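You operate a simulated robot arm through the tools that you are given. There is no shell and no other tool.

Carry out the task below with a simulated robot arm. There is one attempt and no reset: what you move stays moved.

TASK
Set the magnet block at 20 against the ruler stop, switch the magnet on, then slide the stop past 27.
Fine: tighten the stop's knob before the block comes; slide the block, magnet off; leave the knob loose.

The check looks at the end state, three seconds after you hand in, the way a careful person would. Anything else that was tipped, shoved, dropped, spilled or broken makes it a failure.

THE ROBOT
A 6-joint arm with a two-finger parallel gripper, fixed in place. Base frame: the origin is at the foot of the arm, x ahead of it, y to its left, z up; the work surface is at about z = 0.91. Units: m, degrees, N and s.
With the tool pointing down near the work surface it reaches from about 0.24 to 0.66 m from the base axis. Its first joint turns from -66.0 to 66.0 degrees. Payload 2.9 kg.
Tool frame: the origin (TCP) lies between the finger pads and is the grasp point; the fingertips stand 0.03 m ahead of it; z points along the fingers, y is the line along which they close. The gripper opens to 0.11 m. The fingers are 0.02 m wide and 0.01 m thick; the gripper's body (0.048 by 0.112 m) begins 0.055 m behind the TCP.
Orientation is that of the tool frame in the base frame, as a unit quaternion [w, x, y, z]. With the fingers straight down and closing along the base's y, the tool's x points along the base's -x, its y along +y and its z along -z.

THE INTERFACE
- The arm moves only by the tool move_arm. Its argument "moves" is a list that holds one entry, the list of rows, each a list of 7 numbers: the turn, a rotation vector about the tool's x, y, z in degrees, then the shift along the tool's x, y, z in m, then the opening, from 0 (shut) to 1 (fully open). In form: [[[ax, ay, az, x, y, z, claw], ...]]. A call has 1 to 20 rows; each row shifts and turns the commanded pose from where the row before left it, along the tool's axes as they then stand. Each row takes 0.2 s and may step no farther than 0.05 m and 8.6 degrees from the row before; otherwise, or with a gripper value out of range, the whole call is refused. A pose out of reach is approached as far as the arm can. The call stops where the force on the tool passes 40 N (or 10 N more than at its start, if that is more) or the arm is blocked; 0.2 s more then pass. Each finger travels about 0.108 m/s and halts on what it meets, pressing with about 39 N; the grip force reading is that of the motor and also rises with nothing between the fingers. The clock runs only during rows and for 0.2 s after the last one: add rows that do not move to give the fingers time. It gives the time, the measured TCP pose, the force on the tool (base axes), the opening and the grip force at its end, in the units of the frame above (readings bear some noise), with the torque about the TCP (base axes, N m) and any sound that the robot's microphone picked up.
- Cameras (640 x 400 px; columns grow to the right, rows downward): "scene" is fixed at [0.0823, 0.4329, 1.4005]; the picture's right is [-0.74, -0.68, 0.00], its down [-0.27, 0.30, -0.92] and it looks along [0.62, -0.67, -0.40] (base axes); focal length 341 px, centre (320, 200). "wrist" rides on the gripper at [0.072, 0.017, -0.103] in the tool frame; the picture's right is [-0.23, 0.97, 0.00], its down [-0.76, -0.18, -0.62] and it looks along [-0.61, -0.14, 0.78] (tool axes); focal length 222 px, centre (320, 200). There is no depth. A picture from a camera that has moved, and an enlarged one, comes with that camera's place and axes in the base frame and with its lens.
- capture(camera): a new picture of that camera. No time passes.
- close_up(camera, box): a new picture of the part [left, top, right, bottom] of that camera's present view, enlarged. No time passes.
- sign_off(): hands the job in; it is judged then, once.

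Places have to be worked out from the pictures, the camera data and where the tool is seen. Open the gripper and draw the arm clear of the work before you hand the job in, unless the task says otherwise.

The tools are called after "Emit:" by a JSON object that holds its "op" and its "data". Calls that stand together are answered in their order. move_arm: Moves the arm, as the interface text tells. Its arguments: {"type":"object","properties":{"moves":{"type":"array","items":{"type":"array","items":{"type":"array","items":{"type":"number"}}}}},"required":["moves"]} The other tools are called the same way: capture (camera) takes a picture; close_up (camera, box) takes an enlarged picture of a part of a camera's view; sign_off () hands the job in.

At the start:

```text
time_s: 0.0
tcp_pos: [0.3765, -0.0928, 1.2975]
ee_rot: [0.0, 0.0, 1.0, -0.001]
ft_force: [0.3, 0.8, -0.6]
moment: [-0.03, -0.02, 0.04]
finger_gap: 0.1099
grip_force: 0.0
```

scene: 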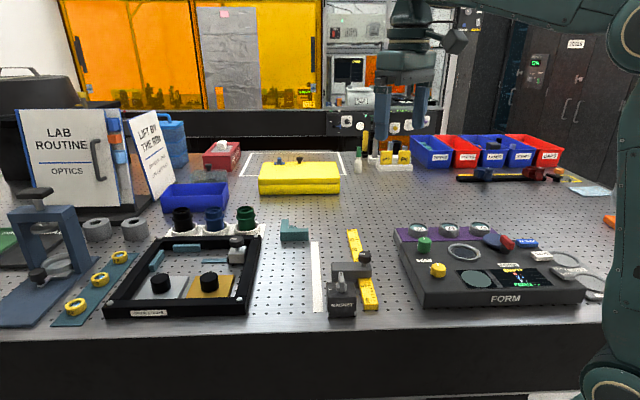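
wrist: 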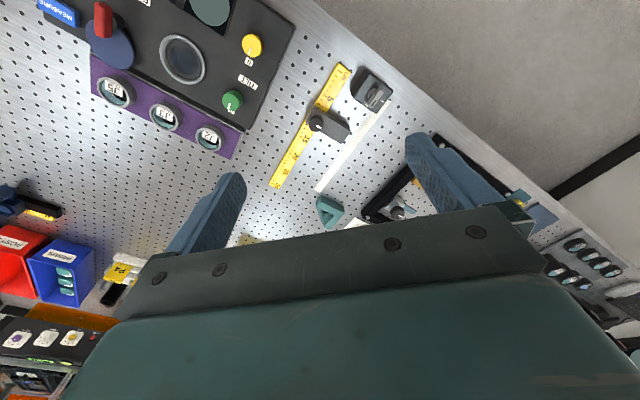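

I'll first look closer at the ruler, the stop and the magnet block in both cameras before moving anything.

Emit:
{"op": "close_up", "data": {"camera": "scene", "box": [290, 210, 410, 330]}}

Emit:
{"op": "close_up", "data": {"camera": "wrist", "box": [250, 50, 410, 210]}}

Emit:
{"op": "close_up", "data": {"camera": "scene", "box": [320, 260, 390, 325]}}

```text
3.33 times, centred on (350, 270) of scene
camera zoom: at [0.0823, 0.4329, 1.4005], right [-0.74, -0.68, 0.0], down [-0.27, 0.3, -0.92], along [0.62, -0.67, -0.4], focal length 1138 px, centre (220, -33)
```

zoom: 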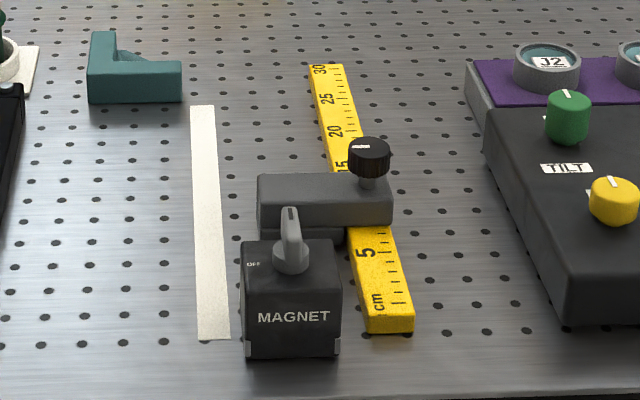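

```text
2.50 times, centred on (330, 130) of wrist
camera zoom: at [0.3047, -0.0757, 1.4011], right [0.23, 0.97, 0.0], down [0.76, -0.18, 0.62], along [0.61, -0.14, -0.78], focal length 555 px, centre (295, 375)
```

zoom: 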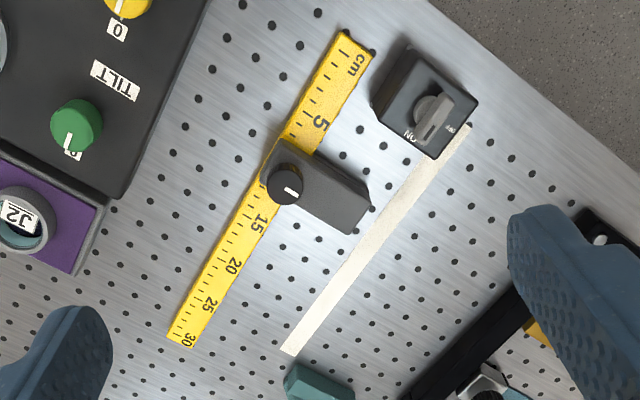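

```text
6.15 times, centred on (355, 292) of scene
camera zoom: at [0.0823, 0.4329, 1.4005], right [-0.74, -0.68, 0.0], down [-0.27, 0.3, -0.92], along [0.62, -0.67, -0.4], focal length 2100 px, centre (105, -369)
```

zoom: 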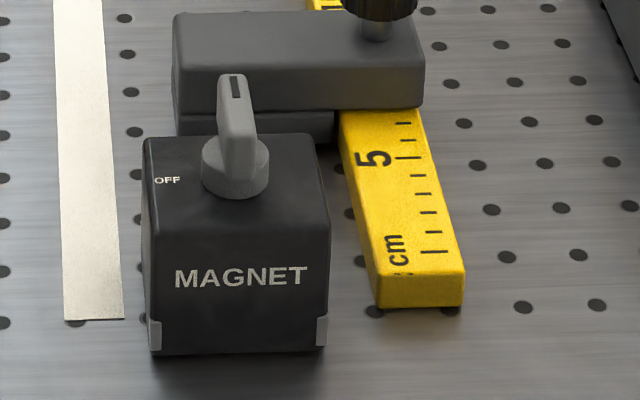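

The ruler runs from about (0.38,-0.04) at its "cm" end to (0.61,-0.275) at 30, so it lies about 45° off the base axes. The stop sits around 7–13 and its arm reaches toward the magnet's side. I'll move back a little and yaw about 45.6° so the wrist camera looks along the ruler.

Emit:
{"op": "move_arm", "data": {"moves": [[[0, 0, 0, 0.022, 0.045, 0, 1], [0, 0, 0, 0.022, 0.045, 0, 1], [0, 0, 7.6, 0, 0, 0, 1], [0, 0, 7.6, 0, 0, 0, 1], [0, 0, 7.6, 0, 0, 0, 1], [0, 0, 7.6, 0, 0, 0, 1], [0, 0, 7.6, 0, 0, 0, 1], [0, 0, 7.6, 0, 0, 0, 1], [0, 0, 0, 0, 0, 0, 1]]]}}

Emit:
{"op": "capture", "data": {"camera": "wrist"}}

Emit:
{"op": "capture", "data": {"camera": "scene"}}

```text
time_s: 2.0
tcp_pos: [0.3326, -0.0027, 1.2996]
ee_rot: [0.0, 0.388, 0.922, 0.0]
ft_force: [-0.9, -0.1, -0.6]
moment: [-0.01, 0.03, -0.04]
finger_gap: 0.1101
grip_force: 0.1
```

```text
taken
camera wrist: at [0.2949, 0.0612, 1.402], right [0.86, 0.52, 0.0], down [0.4, -0.67, 0.62], along [0.32, -0.53, -0.78], focal length 222 px, centre (320, 200)
```

wrist: 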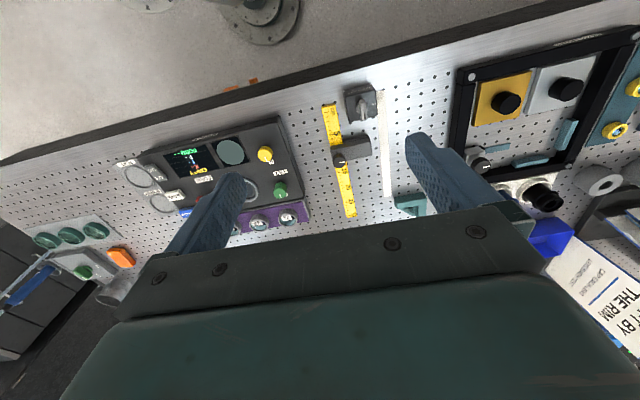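

```text
taken
```

scene: 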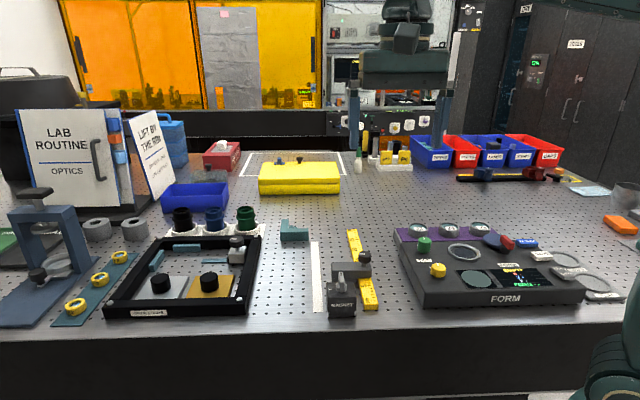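

The tool's closing line now lies across the ruler. I'll zoom in on the ruler, the stop and the magnet block from this side.

Emit:
{"op": "close_up", "data": {"camera": "wrist", "box": [290, 80, 450, 220]}}

Emit:
{"op": "close_up", "data": {"camera": "wrist", "box": [310, 80, 400, 170]}}

```text
2.86 times, centred on (370, 150) of wrist
camera zoom: at [0.2949, 0.0612, 1.402], right [0.86, 0.52, 0.0], down [0.4, -0.67, 0.62], along [0.32, -0.53, -0.78], focal length 635 px, centre (177, 343)
```

zoom: 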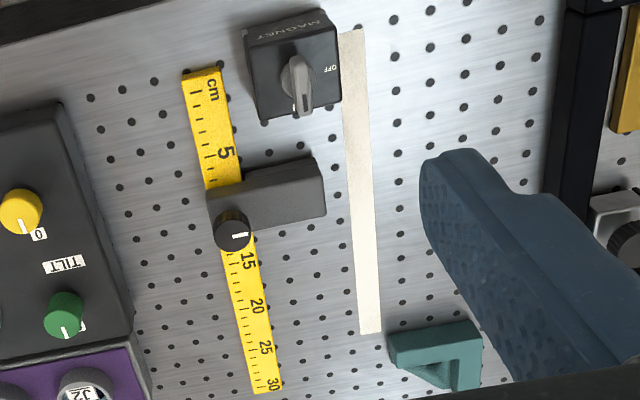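

```text
4.44 times, centred on (355, 125) of wrist
camera zoom: at [0.2949, 0.0612, 1.402], right [0.86, 0.52, 0.0], down [0.4, -0.67, 0.62], along [0.32, -0.53, -0.78], focal length 987 px, centre (164, 533)
```

zoom: 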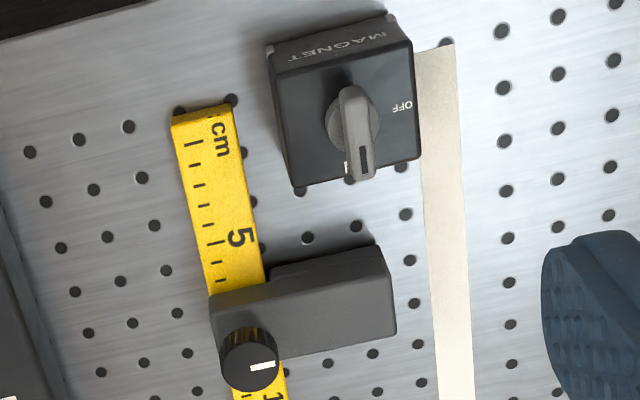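

The magnet block is near (0.43, 0.00), with a lever that appears to point along the ruler. I need a closer view to read ON/OFF and the stop's scale edge, so I'll lower the camera toward them while staying well above everything.

Emit:
{"op": "move_arm", "data": {"moves": [[[0, 0, 0, 0, 0.011, 0.044, 1], [0, 0, 0, 0, 0.011, 0.044, 1], [0, 0, 0, 0, 0.011, 0.044, 1], [0, 0, 0, 0, 0.011, 0.044, 1], [0, 0, 0, 0, 0.011, 0.044, 1], [0, 0, 0, 0, 0, 0, 1]]]}}

Emit:
{"op": "capture", "data": {"camera": "wrist"}}

Emit:
{"op": "close_up", "data": {"camera": "scene", "box": [290, 200, 430, 330]}}

```text
time_s: 3.4
tcp_pos: [0.3716, 0.0365, 1.0782]
ee_rot: [0.001, 0.387, 0.922, 0.0]
ft_force: [0.1, 0.0, 0.4]
moment: [0.02, -0.03, 0.01]
finger_gap: 0.1101
grip_force: 0.0
```

```text
taken
camera wrist: at [0.3343, 0.0998, 1.182], right [0.85, 0.52, 0.0], down [0.41, -0.67, 0.62], along [0.32, -0.53, -0.78], focal length 222 px, centre (320, 200)
```

wrist: 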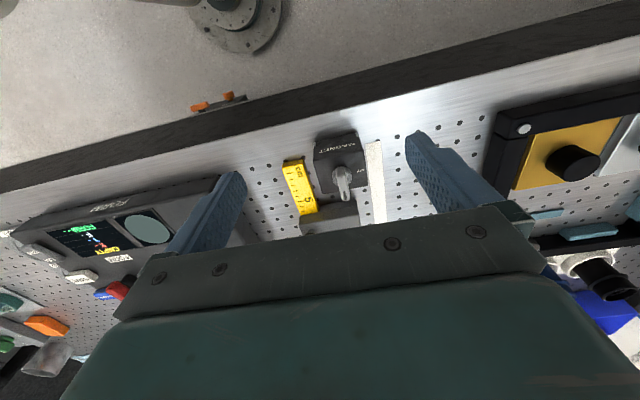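

```text
3.08 times, centred on (360, 265) of scene
camera zoom: at [0.0823, 0.4329, 1.4005], right [-0.74, -0.68, 0.0], down [-0.27, 0.3, -0.92], along [0.62, -0.67, -0.4], focal length 1050 px, centre (197, 0)
```

zoom: 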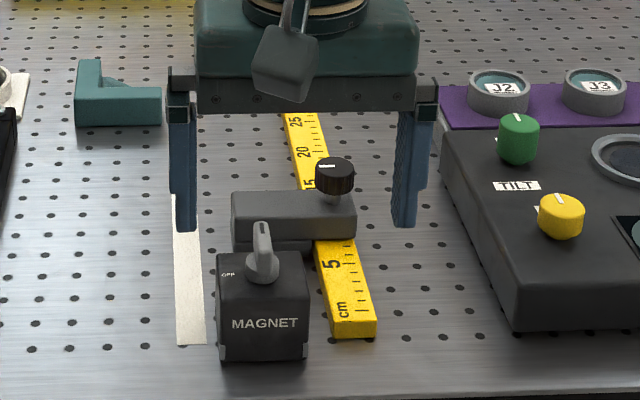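

The lever and labels are now in the wrist view, so I'll zoom in on them.

Emit:
{"op": "close_up", "data": {"camera": "wrist", "box": [300, 120, 390, 220]}}

Emit:
{"op": "close_up", "data": {"camera": "wrist", "box": [260, 140, 390, 240]}}

Emit:
{"op": "close_up", "data": {"camera": "scene", "box": [335, 250, 365, 275]}}

```text
4.00 times, centred on (345, 170) of wrist
camera zoom: at [0.3343, 0.0998, 1.182], right [0.85, 0.52, 0.0], down [0.41, -0.67, 0.62], along [0.32, -0.53, -0.78], focal length 888 px, centre (220, 320)
```

zoom: 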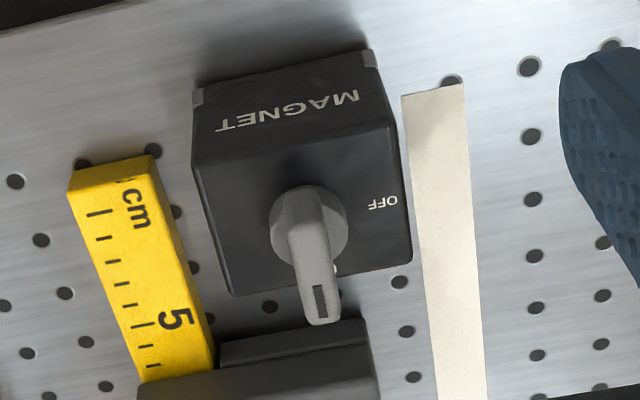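

```text
4.00 times, centred on (325, 190) of wrist
camera zoom: at [0.3343, 0.0998, 1.182], right [0.85, 0.52, 0.0], down [0.41, -0.67, 0.62], along [0.32, -0.53, -0.78], focal length 888 px, centre (300, 240)
```

zoom: 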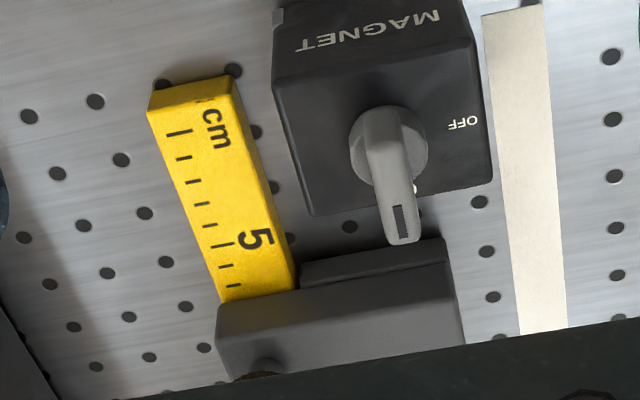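

```text
16.00 times, centred on (350, 262) of scene
camera zoom: at [0.0823, 0.4329, 1.4005], right [-0.74, -0.68, 0.0], down [-0.27, 0.3, -0.92], along [0.62, -0.67, -0.4], focal length 5460 px, centre (-160, -800)
```

zoom: 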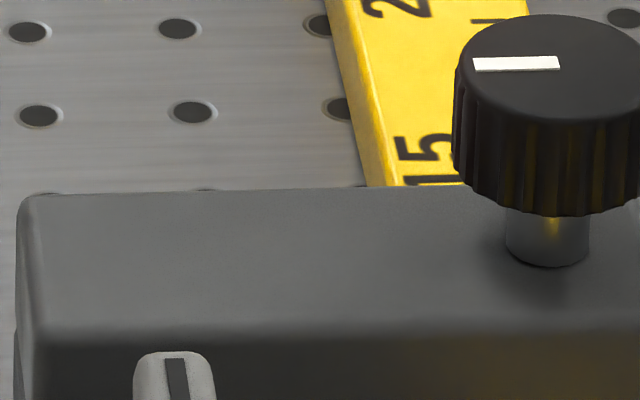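

The lever's pointer seems to aim along +ruler and covers a label, with "OFF" on the block's other side. I'll move forward so the camera looks straight down on the block and I can read the switch state.

Emit:
{"op": "move_arm", "data": {"moves": [[[0, 0, 0, -0.037, 0, -0.005, 1], [0, 0, 0, -0.037, 0, -0.005, 1], [0, 0, 0, -0.037, 0, -0.005, 1], [0, 0, 0, 0, 0, 0, 1]]]}}

Emit:
{"op": "capture", "data": {"camera": "wrist"}}

```text
time_s: 4.4
tcp_pos: [0.451, -0.0436, 1.0924]
ee_rot: [0.0, 0.389, 0.921, 0.001]
ft_force: [0.2, -0.1, 0.1]
moment: [-0.03, 0.03, 0.01]
finger_gap: 0.1099
grip_force: 0.1
```

```text
taken
camera wrist: at [0.4126, 0.021, 1.1955], right [0.85, 0.52, 0.0], down [0.41, -0.67, 0.62], along [0.32, -0.53, -0.78], focal length 222 px, centre (320, 200)
```

wrist: 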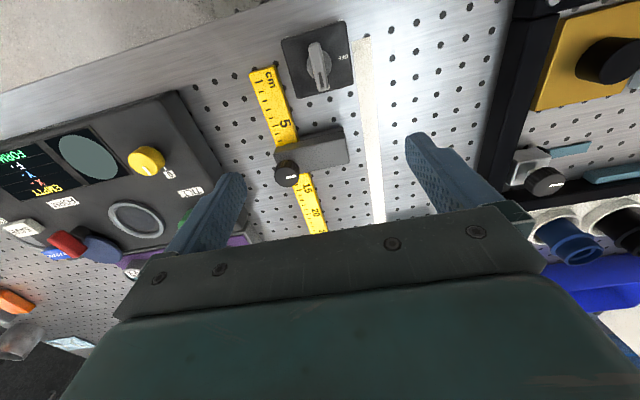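

From here the block and the stop are both seen from nearly straight above, so I'll zoom in on each of them.

Emit:
{"op": "close_up", "data": {"camera": "wrist", "box": [275, 20, 365, 110]}}

Emit:
{"op": "close_up", "data": {"camera": "wrist", "box": [240, 60, 390, 235]}}

Emit:
{"op": "close_up", "data": {"camera": "wrist", "box": [260, 120, 360, 200]}}

```text
4.44 times, centred on (320, 65) of wrist
camera zoom: at [0.4126, 0.021, 1.1955], right [0.85, 0.52, 0.0], down [0.41, -0.67, 0.62], along [0.32, -0.53, -0.78], focal length 987 px, centre (320, 800)
```

zoom: 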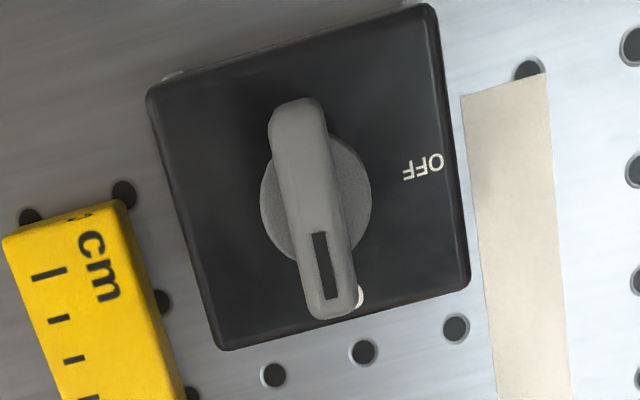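

```text
2.29 times, centred on (315, 148) of wrist
camera zoom: at [0.4126, 0.021, 1.1955], right [0.85, 0.52, 0.0], down [0.41, -0.67, 0.62], along [0.32, -0.53, -0.78], focal length 508 px, centre (331, 320)
```

zoom: 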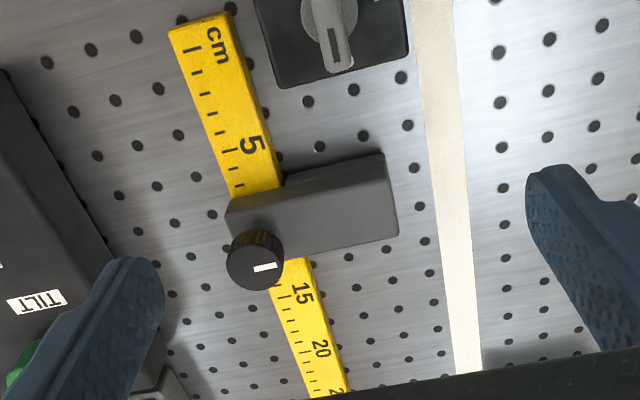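

```text
5.00 times, centred on (310, 160) of wrist
camera zoom: at [0.4126, 0.021, 1.1955], right [0.85, 0.52, 0.0], down [0.41, -0.67, 0.62], along [0.32, -0.53, -0.78], focal length 1111 px, centre (370, 400)
```

zoom: 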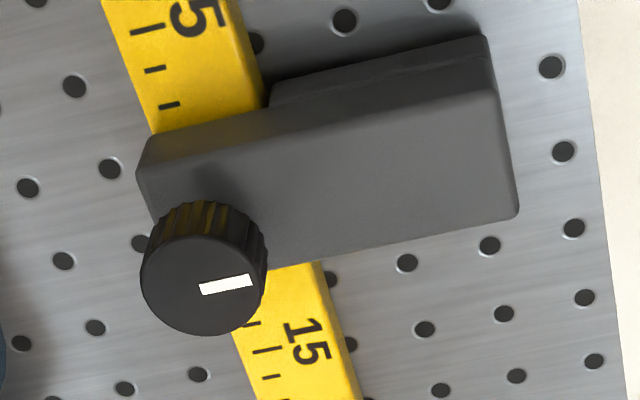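

The lever's pointer mark aims at the covered "ON" label, with "OFF" a quarter turn counter-clockwise, so the magnet looks to be ON now and will have to go off before I slide the block. Next I'll study the stop's faces and the scale markings.

Emit:
{"op": "close_up", "data": {"camera": "scene", "box": [330, 240, 380, 290]}}

Emit:
{"op": "close_up", "data": {"camera": "wrist", "box": [265, 125, 355, 160]}}

Emit:
{"op": "close_up", "data": {"camera": "scene", "box": [335, 225, 385, 315]}}

```text
8.00 times, centred on (355, 265) of scene
camera zoom: at [0.0823, 0.4329, 1.4005], right [-0.74, -0.68, 0.0], down [-0.27, 0.3, -0.92], along [0.62, -0.67, -0.4], focal length 2730 px, centre (40, -320)
```

zoom: 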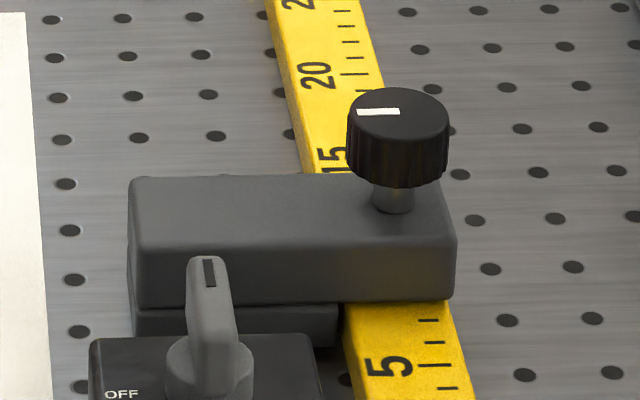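

```text
7.11 times, centred on (310, 142) of wrist
camera zoom: at [0.4126, 0.021, 1.1955], right [0.85, 0.52, 0.0], down [0.41, -0.67, 0.62], along [0.32, -0.53, -0.78], focal length 1580 px, centre (391, 609)
```

zoom: 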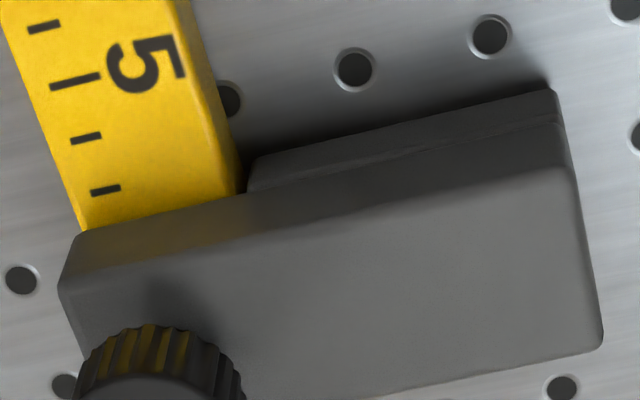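

```text
4.44 times, centred on (360, 270) of scene
camera zoom: at [0.0823, 0.4329, 1.4005], right [-0.74, -0.68, 0.0], down [-0.27, 0.3, -0.92], along [0.62, -0.67, -0.4], focal length 1517 px, centre (142, -111)
```

zoom: 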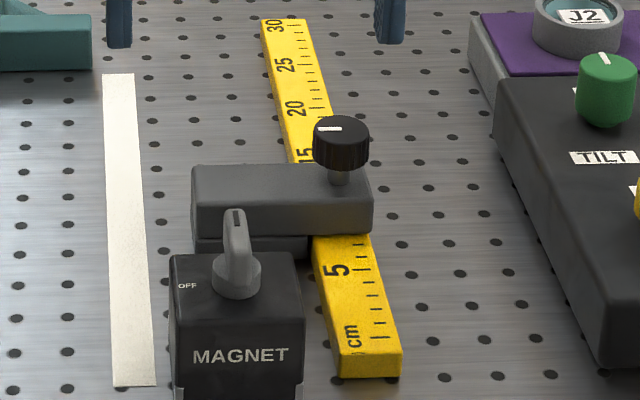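

The magnet is ON at the start. The 0 tick sits at about ruler coordinate s=0.312, the stop's front face at about 7.7 and the knob's centre near (0.4525,-0.116) with its top at z≈0.98. I'll hover over the knob, straighten the yaw to 45° and check the centring.

Emit:
{"op": "move_arm", "data": {"moves": [[[0, 0, -0.8, 0, 0, 0, 1], [0, 0, 0, -0.0262, -0.025, 0, 1], [0, 0, 0, -0.0262, -0.025, 0, 1], [0, 0, 0, 0, 0, 0.031, 1], [0, 0, 0, 0, 0, 0.031, 1], [0, 0, 0, 0, 0, 0, 1]]]}}

Emit:
{"op": "capture", "data": {"camera": "wrist"}}

Emit:
{"op": "close_up", "data": {"camera": "scene", "box": [310, 200, 430, 320]}}

```text
time_s: 5.8
tcp_pos: [0.4511, -0.115, 1.0317]
ee_rot: [0.001, 0.381, 0.924, -0.001]
ft_force: [0.6, -0.5, -0.3]
moment: [-0.01, 0.0, -0.02]
finger_gap: 0.1101
grip_force: 0.0
```

```text
taken
camera wrist: at [0.4118, -0.0522, 1.134], right [0.85, 0.53, 0.0], down [0.42, -0.66, 0.62], along [0.33, -0.53, -0.78], focal length 222 px, centre (320, 200)
```

wrist: 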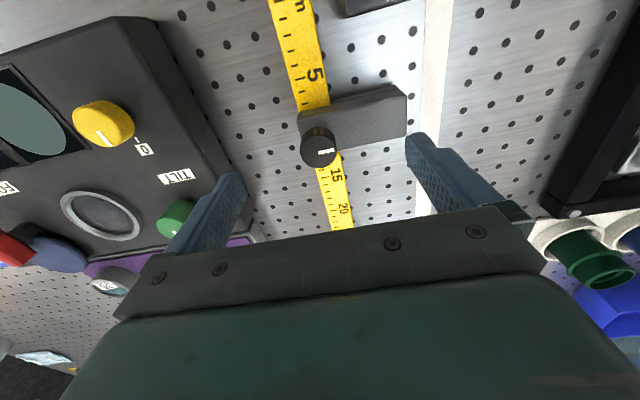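

```text
3.33 times, centred on (370, 260) of scene
camera zoom: at [0.0823, 0.4329, 1.4005], right [-0.74, -0.68, 0.0], down [-0.27, 0.3, -0.92], along [0.62, -0.67, -0.4], focal length 1138 px, centre (153, 0)
```

zoom: 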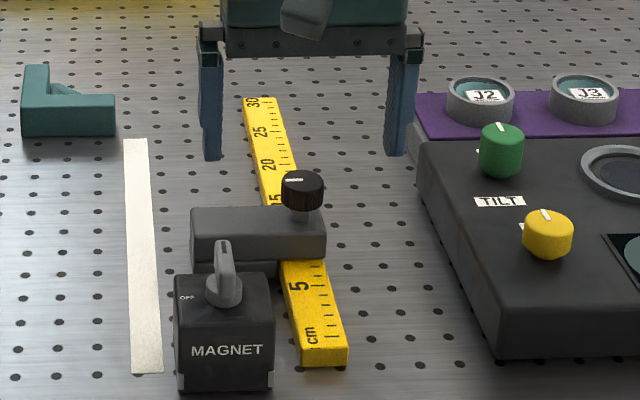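

The knob's top is centred under the TCP at about (320,150), as predicted. I'll narrow the fingers to about half and lower them to knob height, keeping the tips above the stop's body.

Emit:
{"op": "move_arm", "data": {"moves": [[[0, 0, 0, 0, 0, 0, 0.5], [0, 0, 0, 0, 0, 0, 0.5], [0, 0, 0, 0, 0, 0, 0.5], [0, 0, 0, 0, 0, 0.022, 0.5], [0, 0, 0, 0, 0, 0.022, 0.5], [0, 0, 0, 0, 0, 0, 0.5]]]}}

Emit:
{"op": "capture", "data": {"camera": "wrist"}}

Emit:
{"op": "close_up", "data": {"camera": "scene", "box": [330, 220, 400, 290]}}

```text
time_s: 7.2
tcp_pos: [0.4512, -0.1144, 0.9875]
ee_rot: [0.0, 0.381, 0.925, 0.001]
ft_force: [0.0, 0.3, 0.5]
moment: [-0.02, 0.01, 0.01]
finger_gap: 0.0549
grip_force: 0.1
```

```text
taken
camera wrist: at [0.4125, -0.0514, 1.0908], right [0.85, 0.53, 0.0], down [0.42, -0.66, 0.62], along [0.33, -0.53, -0.78], focal length 222 px, centre (320, 200)
```

wrist: 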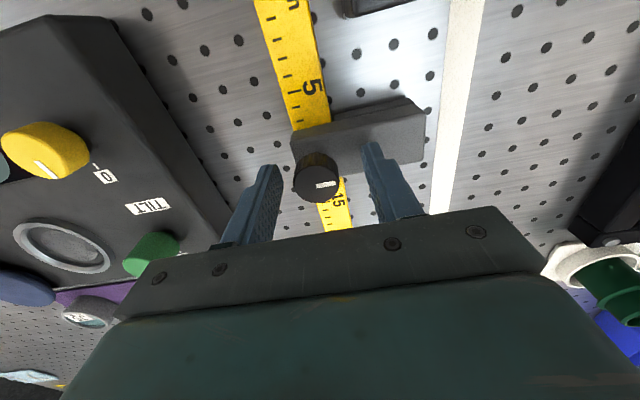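

```text
5.71 times, centred on (365, 255) of scene
camera zoom: at [0.0823, 0.4329, 1.4005], right [-0.74, -0.68, 0.0], down [-0.27, 0.3, -0.92], along [0.62, -0.67, -0.4], focal length 1950 px, centre (63, -114)
```

zoom: 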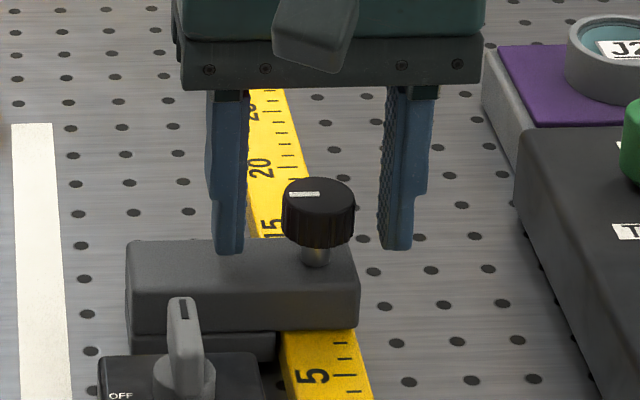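

The knob sits between the fingers, perhaps 1 mm toward the right finger. I'll zoom in on that to check the offset before closing.

Emit:
{"op": "close_up", "data": {"camera": "wrist", "box": [265, 130, 385, 220]}}

```text
4.44 times, centred on (325, 175) of wrist
camera zoom: at [0.4125, -0.0514, 1.0908], right [0.85, 0.53, 0.0], down [0.42, -0.66, 0.62], along [0.33, -0.53, -0.78], focal length 987 px, centre (298, 311)
```

zoom: 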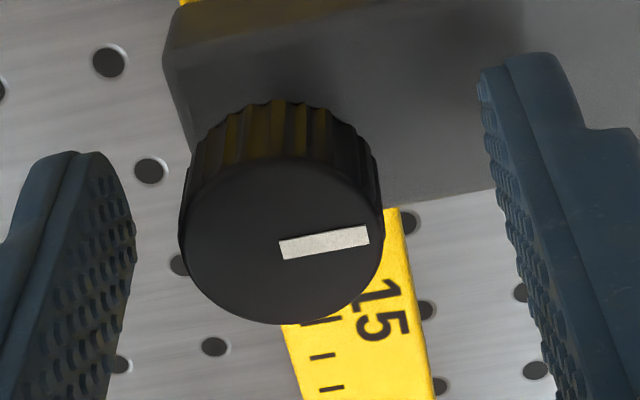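

The knob's centre is about 2 mm to the −y side of the tool and its diameter is about 27 mm. I'll shift 2 mm and close on it.

Emit:
{"op": "move_arm", "data": {"moves": [[[0, 0, 0, 0, -0.002, 0, 0.5], [0, 0, 0, 0, 0, 0, 0.5], [0, 0, 0, 0, 0, 0, 0.15], [0, 0, 0, 0, 0, 0, 0.15], [0, 0, 0, 0, 0, 0, 0.15]]]}}

Emit:
{"op": "capture", "data": {"camera": "wrist"}}

```text
time_s: 8.4
tcp_pos: [0.4489, -0.1171, 0.9882]
ee_rot: [0.0, 0.381, 0.924, -0.002]
ft_force: [-7.2, -7.8, 0.5]
moment: [-0.23, 0.04, -0.04]
finger_gap: 0.0273
grip_force: 44.7
```

```text
taken
camera wrist: at [0.411, -0.0534, 1.0911], right [0.85, 0.53, 0.0], down [0.41, -0.66, 0.62], along [0.33, -0.53, -0.78], focal length 222 px, centre (320, 200)
```

wrist: 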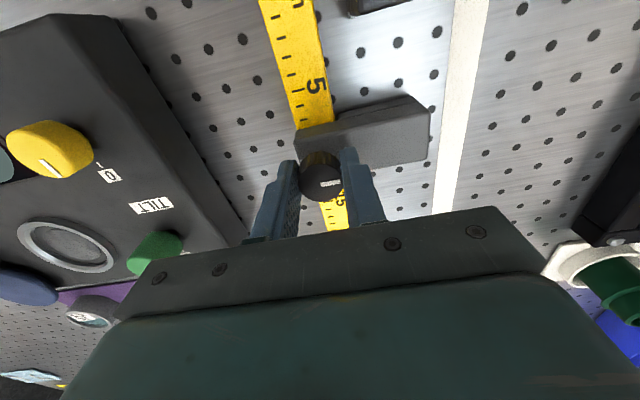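

I have the knob with about 10 N of sideways load, so I'll relieve that with another 1.5 mm shift. Then I'll feel for looseness with a small counter-clockwise (loosening) turn.

Emit:
{"op": "move_arm", "data": {"moves": [[[0, 0, 0, 0, -0.0015, 0, 0.15], [0, 0, 0, 0, 0, 0, 0.15], [0, 0, -5, 0, 0, 0, 0.15], [0, 0, -5, 0, 0, 0, 0.15], [0, 0, -5, 0, 0, 0, 0.15], [0, 0, 0, 0, 0, 0, 0.15]]]}}

Emit:
{"op": "close_up", "data": {"camera": "wrist", "box": [265, 130, 385, 220]}}

```text
time_s: 9.8
tcp_pos: [0.4497, -0.1186, 0.9867]
ee_rot: [0.001, 0.255, 0.967, 0.0]
ft_force: [7.1, 6.5, -0.9]
moment: [-0.01, -0.46, -0.37]
finger_gap: 0.0274
grip_force: 45.2
```

```text
4.44 times, centred on (325, 175) of wrist
camera zoom: at [0.3955, -0.0664, 1.0912], right [0.68, 0.73, 0.0], down [0.57, -0.53, 0.62], along [0.46, -0.42, -0.78], focal length 987 px, centre (298, 311)
```

zoom: 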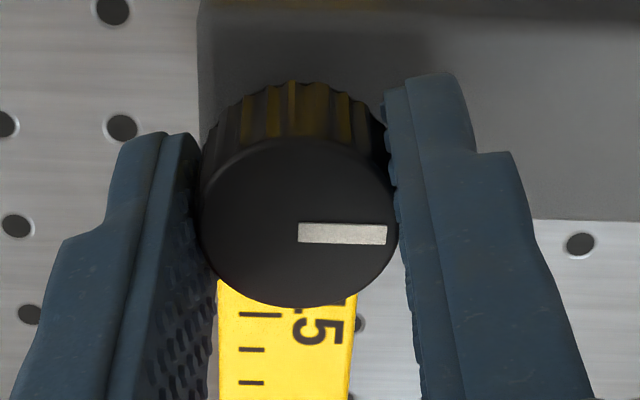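

The tool turned 15° with about −0.37 N·m of resistance. I need to know whether the knob turned with it, so I'll check its white mark from the fixed camera.

Emit:
{"op": "close_up", "data": {"camera": "scene", "box": [350, 235, 390, 275]}}

Emit:
{"op": "capture", "data": {"camera": "wrist"}}

```text
10.00 times, centred on (370, 255) of scene
camera zoom: at [0.0825, 0.4331, 1.4005], right [-0.74, -0.68, 0.0], down [-0.27, 0.3, -0.92], along [0.62, -0.67, -0.4], focal length 3413 px, centre (-180, -350)
```

zoom: 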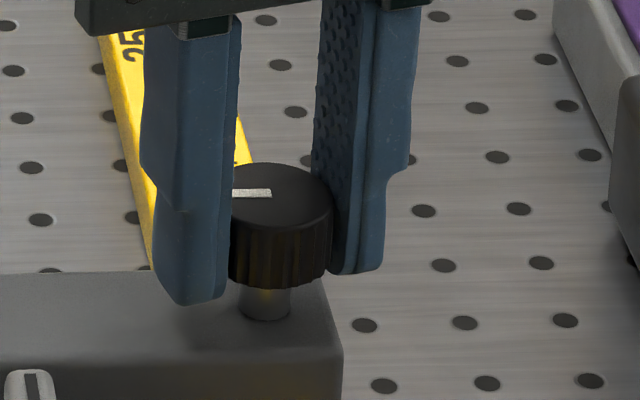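

```text
taken
camera wrist: at [0.3955, -0.0664, 1.0912], right [0.68, 0.73, 0.0], down [0.57, -0.53, 0.62], along [0.46, -0.42, -0.78], focal length 222 px, centre (320, 200)
```

wrist: 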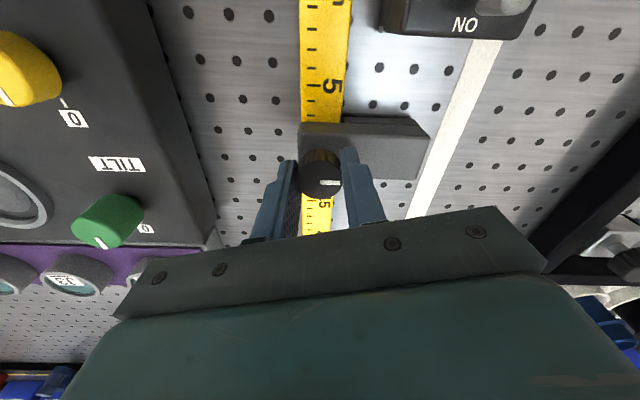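

The mark seems to have turned about 8° counter-clockwise while the fingers slipped a little. I'll keep turning slowly with a firmer grip and watch the mark.

Emit:
{"op": "move_arm", "data": {"moves": [[[0, 0, 0, 0, 0, 0, 0], [0, 0, -2.5, 0, 0, 0, 0], [0, 0, -2.5, 0, 0, 0, 0], [0, 0, -2.5, 0, 0, 0, 0], [0, 0, -2.5, 0, 0, 0, 0], [0, 0, -2.5, 0, 0, 0, 0], [0, 0, -2.5, 0, 0, 0, 0], [0, 0, 0, 0, 0, 0, 0]]]}}

Emit:
{"op": "close_up", "data": {"camera": "wrist", "box": [265, 130, 385, 220]}}

Emit:
{"op": "close_up", "data": {"camera": "scene", "box": [350, 235, 390, 275]}}

```text
time_s: 11.6
tcp_pos: [0.4499, -0.1181, 0.9876]
ee_rot: [0.002, 0.128, 0.992, 0.0]
ft_force: [14.8, 14.0, 12.5]
moment: [0.32, -0.08, -0.51]
finger_gap: 0.0271
grip_force: 45.5
```

```text
4.44 times, centred on (325, 175) of wrist
camera zoom: at [0.3843, -0.0824, 1.0909], right [0.47, 0.88, 0.0], down [0.69, -0.36, 0.63], along [0.55, -0.29, -0.78], focal length 987 px, centre (298, 311)
```

zoom: 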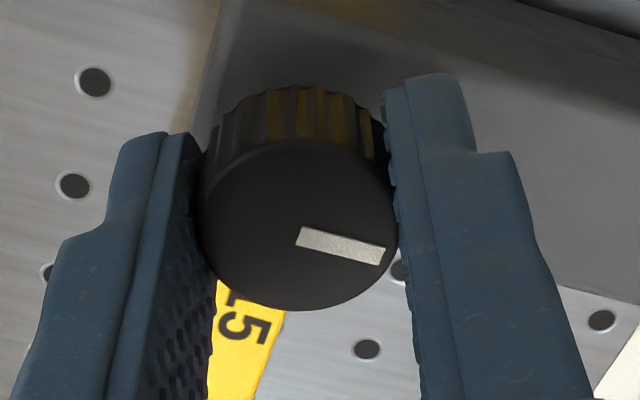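

```text
10.00 times, centred on (370, 255) of scene
camera zoom: at [0.0825, 0.4334, 1.4004], right [-0.74, -0.68, 0.0], down [-0.27, 0.3, -0.92], along [0.62, -0.67, -0.4], focal length 3413 px, centre (-180, -350)
```

zoom: 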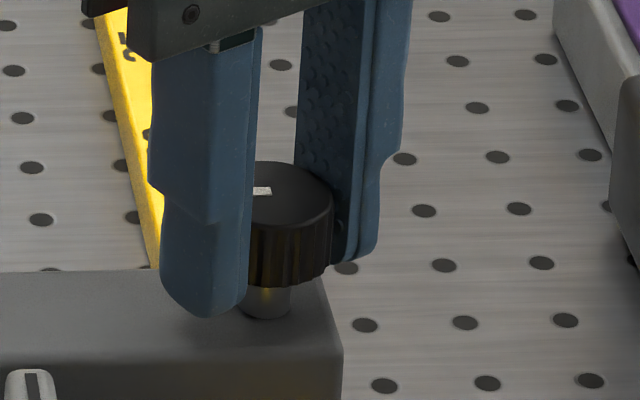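

The knob no longer follows counter-clockwise: its mark stayed put while the tool turned another 15°. It looks to be against its loose end. I'll release it, turn to close along the ruler and re-grip to test whether the stop slides freely.

Emit:
{"op": "move_arm", "data": {"moves": [[[0, 0, 0, 0, 0, 0, 0.5], [0, 0, 0, 0, 0, 0, 0.5], [0, 0, -7.5, 0, 0, 0, 0.5], [0, 0, -7.5, 0, 0, 0, 0.5], [0, 0, -7.5, 0, 0, 0, 0.5], [0, 0, -7.5, 0, 0, 0, 0.5], [0, 0, -7.5, 0, 0, 0, 0.5], [0, 0, -7.5, 0, 0, 0, 0.5], [0, 0, -7.5, 0, 0, 0, 0.5], [0, 0, -7.5, 0, 0, 0, 0.5], [0, 0, 0, 0, 0, 0, 0.5]]]}}

Emit:
{"op": "close_up", "data": {"camera": "wrist", "box": [265, 130, 385, 220]}}

Emit:
{"op": "close_up", "data": {"camera": "scene", "box": [335, 225, 405, 295]}}

```text
time_s: 14.0
tcp_pos: [0.4491, -0.118, 0.9872]
ee_rot: [0.0, -0.385, 0.923, 0.0]
ft_force: [-0.4, -0.3, -0.5]
moment: [-0.04, 0.02, -0.01]
finger_gap: 0.0552
grip_force: 0.1
```

```text
4.44 times, centred on (325, 175) of wrist
camera zoom: at [0.3862, -0.1577, 1.0898], right [-0.53, 0.85, 0.0], down [0.66, 0.42, 0.62], along [0.53, 0.33, -0.78], focal length 987 px, centre (298, 311)
```

zoom: 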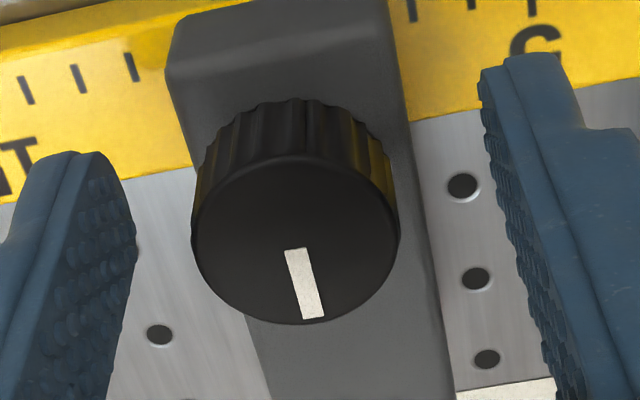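

```text
5.71 times, centred on (370, 260) of scene
camera zoom: at [0.0823, 0.4329, 1.4005], right [-0.74, -0.68, 0.0], down [-0.27, 0.3, -0.92], along [0.62, -0.67, -0.4], focal length 1950 px, centre (34, -143)
```

zoom: 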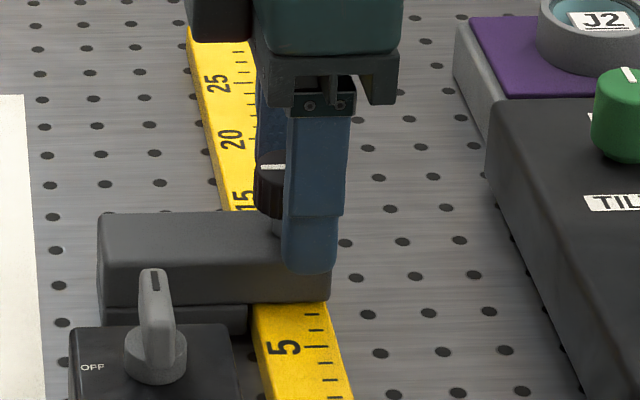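

The mark still points along the arm, and the knob is centred between the fingers with the closing line now along the ruler. I'll grip it and try a small 1 cm slide toward higher numbers while watching the force.

Emit:
{"op": "move_arm", "data": {"moves": [[[0, 0, 0, 0, 0, 0, 0.15], [0, 0, 0, 0, 0, 0, 0.15], [0, 0, 0, 0, 0, 0, 0.15], [0, 0, 0, 0, -0.0025, 0, 0.15], [0, 0, 0, 0, -0.0025, 0, 0.15], [0, 0, 0, 0, -0.0025, 0, 0.15], [0, 0, 0, 0, -0.0025, 0, 0.15], [0, 0, 0, 0, 0, 0, 0.15]]]}}

Emit:
{"op": "close_up", "data": {"camera": "scene", "box": [335, 225, 405, 295]}}

```text
time_s: 15.8
tcp_pos: [0.4568, -0.1256, 0.9863]
ee_rot: [-0.001, -0.384, 0.923, 0.001]
ft_force: [-2.2, -2.9, -11.9]
moment: [0.21, -0.2, 0.0]
finger_gap: 0.027
grip_force: 45.0
```

```text
5.71 times, centred on (370, 260) of scene
camera zoom: at [0.0823, 0.4328, 1.4006], right [-0.74, -0.68, 0.0], down [-0.27, 0.3, -0.92], along [0.62, -0.67, -0.4], focal length 1950 px, centre (34, -143)
```

zoom: 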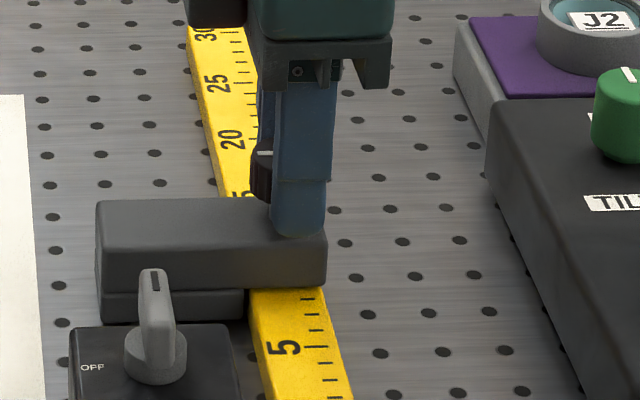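

The stop slid about 1 cm with only ~3 N, so it is loose, and its edge now reads about 8.8. I'll slide it another 10 cm and then check the reading and side load.

Emit:
{"op": "move_arm", "data": {"moves": [[[0, 0, 0, 0, -0.01, 0, 0.15], [0, 0, 0, 0, -0.01, 0, 0.15], [0, 0, 0, 0, -0.01, 0, 0.15], [0, 0, 0, 0, -0.01, 0, 0.15], [0, 0, 0, 0, -0.01, 0, 0.15], [0, 0, 0, 0, -0.01, 0, 0.15], [0, 0, 0, 0, -0.01, 0, 0.15], [0, 0, 0, 0, -0.01, 0, 0.15], [0, 0, 0, 0, -0.01, 0, 0.15], [0, 0, 0, 0, -0.01, 0, 0.15], [0, 0, 0, 0, 0, 0, 0.15]]]}}

Emit:
{"op": "close_up", "data": {"camera": "scene", "box": [320, 220, 380, 280]}}

Emit:
{"op": "capture", "data": {"camera": "wrist"}}

```text
time_s: 18.2
tcp_pos: [0.5261, -0.1969, 0.9864]
ee_rot: [0.0, -0.383, 0.924, -0.001]
ft_force: [-16.0, -14.8, -5.0]
moment: [-0.59, 0.74, 0.0]
finger_gap: 0.0272
grip_force: 45.2
```

```text
6.67 times, centred on (350, 250) of scene
camera zoom: at [0.0819, 0.4325, 1.4007], right [-0.74, -0.68, 0.0], down [-0.27, 0.3, -0.92], along [0.62, -0.67, -0.4], focal length 2275 px, centre (120, -133)
```

zoom: 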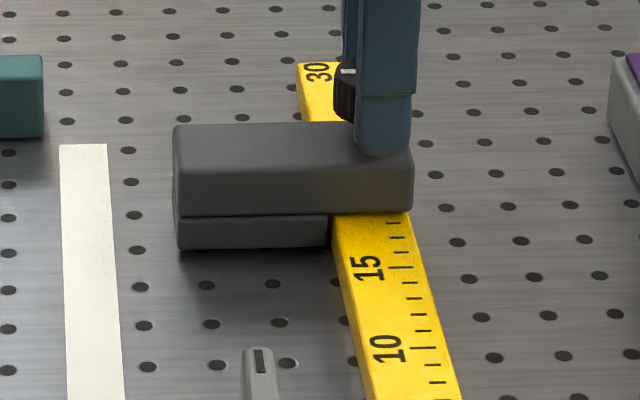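

```text
taken
camera wrist: at [0.4641, -0.2352, 1.09], right [-0.53, 0.85, 0.0], down [0.67, 0.41, 0.62], along [0.53, 0.33, -0.78], focal length 222 px, centre (320, 200)
```

wrist: 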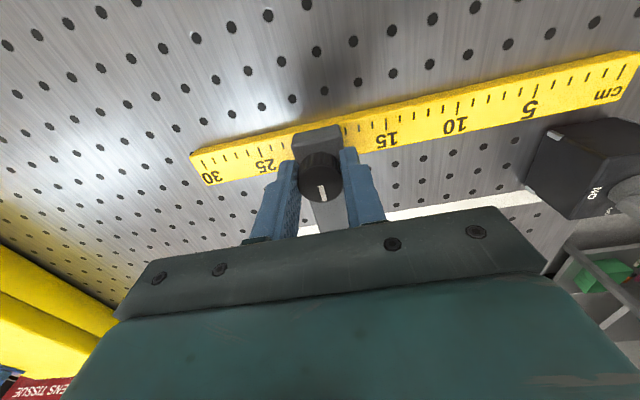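

The stop moved to about 18.7, with ~22 N of side load because the ruler runs slightly off my line. I'll relieve that and zoom in to read the edge precisely.

Emit:
{"op": "move_arm", "data": {"moves": [[[0, 0, 0, 0.0016, 0, 0, 0.15], [0, 0, 0, 0, 0, 0, 0.15]]]}}

Emit:
{"op": "close_up", "data": {"camera": "scene", "box": [340, 240, 370, 262]}}

Emit:
{"op": "close_up", "data": {"camera": "wrist", "box": [270, 100, 420, 190]}}

```text
time_s: 18.8
tcp_pos: [0.5266, -0.196, 0.9867]
ee_rot: [0.0, -0.384, 0.923, 0.0]
ft_force: [-12.4, -12.1, -9.1]
moment: [-0.65, 0.72, 0.0]
finger_gap: 0.0272
grip_force: 45.1
```

```text
16.00 times, centred on (355, 251) of scene
camera zoom: at [0.0821, 0.4326, 1.4007], right [-0.74, -0.68, 0.0], down [-0.27, 0.3, -0.92], along [0.62, -0.67, -0.4], focal length 5460 px, centre (-240, -616)
```

zoom: 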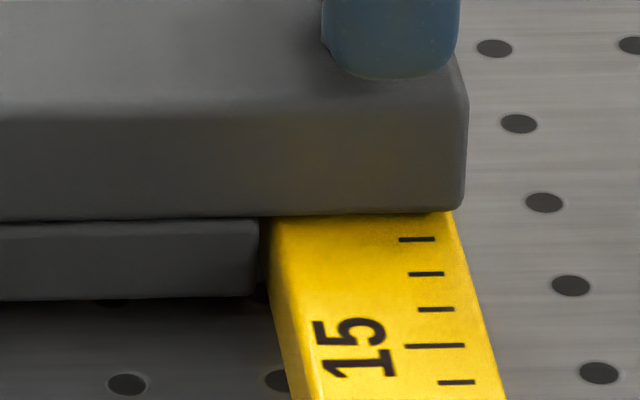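

```text
4.27 times, centred on (345, 145) of wrist
camera zoom: at [0.4642, -0.2355, 1.0899], right [-0.53, 0.85, 0.0], down [0.66, 0.42, 0.62], along [0.53, 0.33, -0.78], focal length 948 px, centre (213, 435)
```

zoom: 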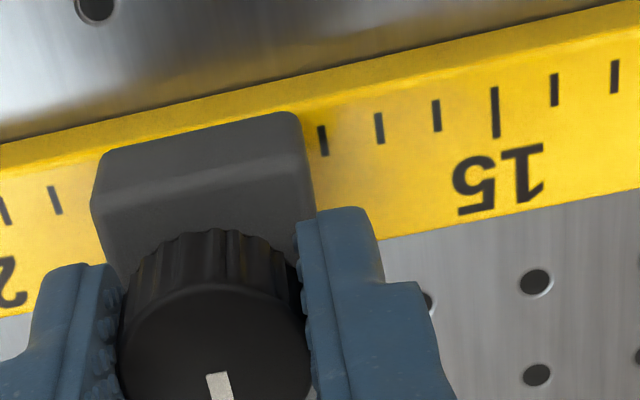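

The fixed view reads about 18.8, but the sight line grazes under the stop's rounded lower edge. The wrist view, nearly overhead, reads about 18.3. I'll zoom the wrist camera in further to settle it.

Emit:
{"op": "close_up", "data": {"camera": "wrist", "box": [315, 110, 375, 150]}}

Emit:
{"op": "close_up", "data": {"camera": "scene", "box": [352, 245, 366, 255]}}

```text
10.00 times, centred on (345, 130) of wrist
camera zoom: at [0.4642, -0.2355, 1.0899], right [-0.53, 0.85, 0.0], down [0.66, 0.42, 0.62], along [0.53, 0.33, -0.78], focal length 2221 px, centre (70, 900)
```

zoom: 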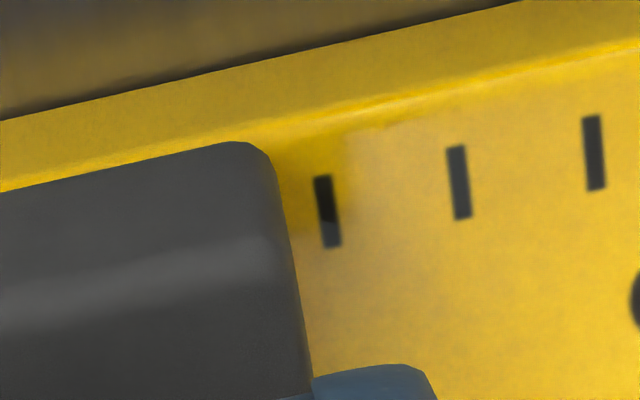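

```text
16.00 times, centred on (359, 250) of scene
camera zoom: at [0.0821, 0.4326, 1.4007], right [-0.74, -0.68, 0.0], down [-0.27, 0.3, -0.92], along [0.62, -0.67, -0.4], focal length 5460 px, centre (-304, -600)
```

zoom: 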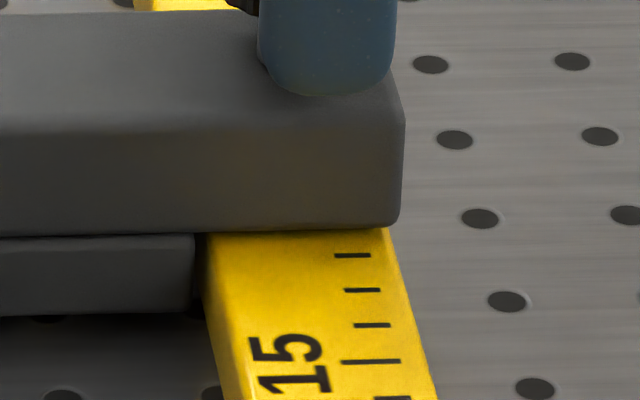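

A careful overhead calculation puts the stop's front face at 18.36; the fixed camera's higher reading comes from the small gap under the body. I'll slide it another 16.4 mm to bring the face to 20 and ease the side load.

Emit:
{"op": "move_arm", "data": {"moves": [[[0, 0, 0, 0.001, -0.0041, 0, 0.15], [0, 0, 0, 0.001, -0.0041, 0, 0.15], [0, 0, 0, 0, -0.0041, 0, 0.15], [0, 0, 0, 0, -0.0041, 0, 0.15], [0, 0, 0, 0, 0, 0, 0.15], [0, 0, 0, 0, 0, 0, 0.5], [0, 0, 0, 0, 0, 0, 0.5], [0, 0, 0, 0, 0, 0, 0.5]]]}}

Emit:
{"op": "close_up", "data": {"camera": "wrist", "box": [265, 100, 385, 220]}}

Emit:
{"op": "close_up", "data": {"camera": "wrist", "box": [310, 110, 370, 150]}}

Emit:
{"op": "close_up", "data": {"camera": "scene", "box": [338, 236, 368, 258]}}

```text
time_s: 20.6
tcp_pos: [0.5359, -0.2114, 0.9882]
ee_rot: [-0.001, -0.384, 0.923, 0.0]
ft_force: [0.8, 0.1, -0.4]
moment: [0.01, 0.02, -0.01]
finger_gap: 0.0549
grip_force: 0.1
```

```text
3.33 times, centred on (325, 160) of wrist
camera zoom: at [0.4738, -0.2495, 1.0909], right [-0.53, 0.85, 0.0], down [0.66, 0.42, 0.62], along [0.53, 0.33, -0.78], focal length 740 px, centre (303, 333)
```

zoom: 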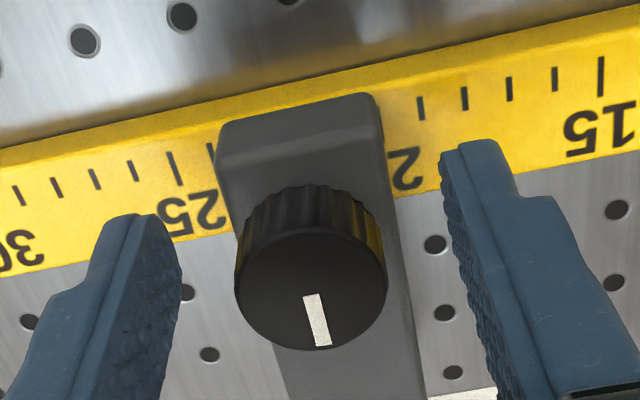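

```text
10.00 times, centred on (340, 130) of wrist
camera zoom: at [0.4738, -0.2495, 1.0909], right [-0.53, 0.85, 0.0], down [0.66, 0.42, 0.62], along [0.53, 0.33, -0.78], focal length 2221 px, centre (120, 900)
```

zoom: 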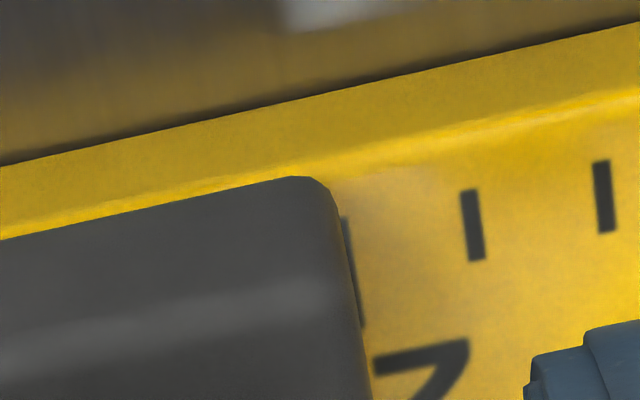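

```text
16.00 times, centred on (353, 247) of scene
camera zoom: at [0.0823, 0.4329, 1.4005], right [-0.74, -0.68, 0.0], down [-0.27, 0.3, -0.92], along [0.62, -0.67, -0.4], focal length 5460 px, centre (-208, -552)
```

zoom: 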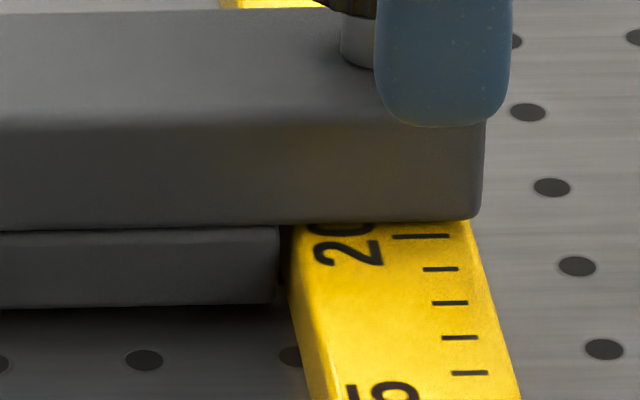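

The face now sits on the 20 tick. The knob is about 3 mm off the TCP across the ruler, so I'll recentre, re-grip and turn clockwise slowly to find the tight end.

Emit:
{"op": "move_arm", "data": {"moves": [[[0, 0, 0, -0.003, 0.0006, 0, 0.5], [0, 0, 0, 0, 0, 0, 0.5], [0, 0, 0, 0, 0, 0, 0.1], [0, 0, 0, 0, 0, 0, 0.1], [0, 0, 0, 0, 0, 0, 0.1]]]}}

Emit:
{"op": "close_up", "data": {"camera": "wrist", "box": [265, 100, 385, 220]}}

Emit:
{"op": "close_up", "data": {"camera": "scene", "box": [338, 236, 368, 258]}}

```text
time_s: 21.8
tcp_pos: [0.5385, -0.2089, 0.9881]
ee_rot: [0.0, -0.385, 0.923, -0.001]
ft_force: [2.3, -0.1, -0.2]
moment: [0.0, 0.05, -0.03]
finger_gap: 0.0274
grip_force: 45.5
```

```text
3.33 times, centred on (325, 160) of wrist
camera zoom: at [0.4754, -0.2469, 1.091], right [-0.53, 0.85, 0.0], down [0.66, 0.42, 0.62], along [0.53, 0.33, -0.78], focal length 740 px, centre (303, 333)
```

zoom: 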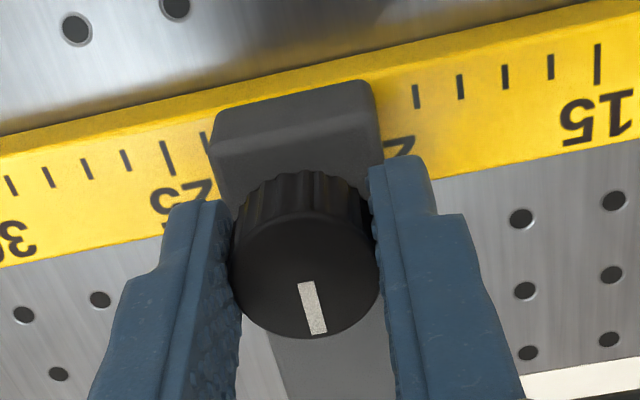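

```text
16.00 times, centred on (353, 247) of scene
camera zoom: at [0.0823, 0.4329, 1.4005], right [-0.74, -0.68, 0.0], down [-0.27, 0.3, -0.92], along [0.62, -0.67, -0.4], focal length 5460 px, centre (-208, -552)
```

zoom: 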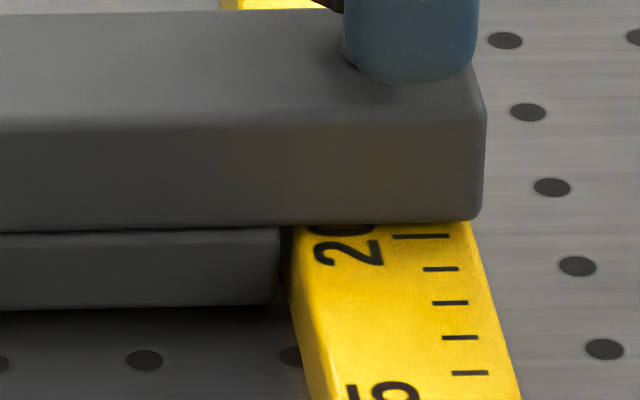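

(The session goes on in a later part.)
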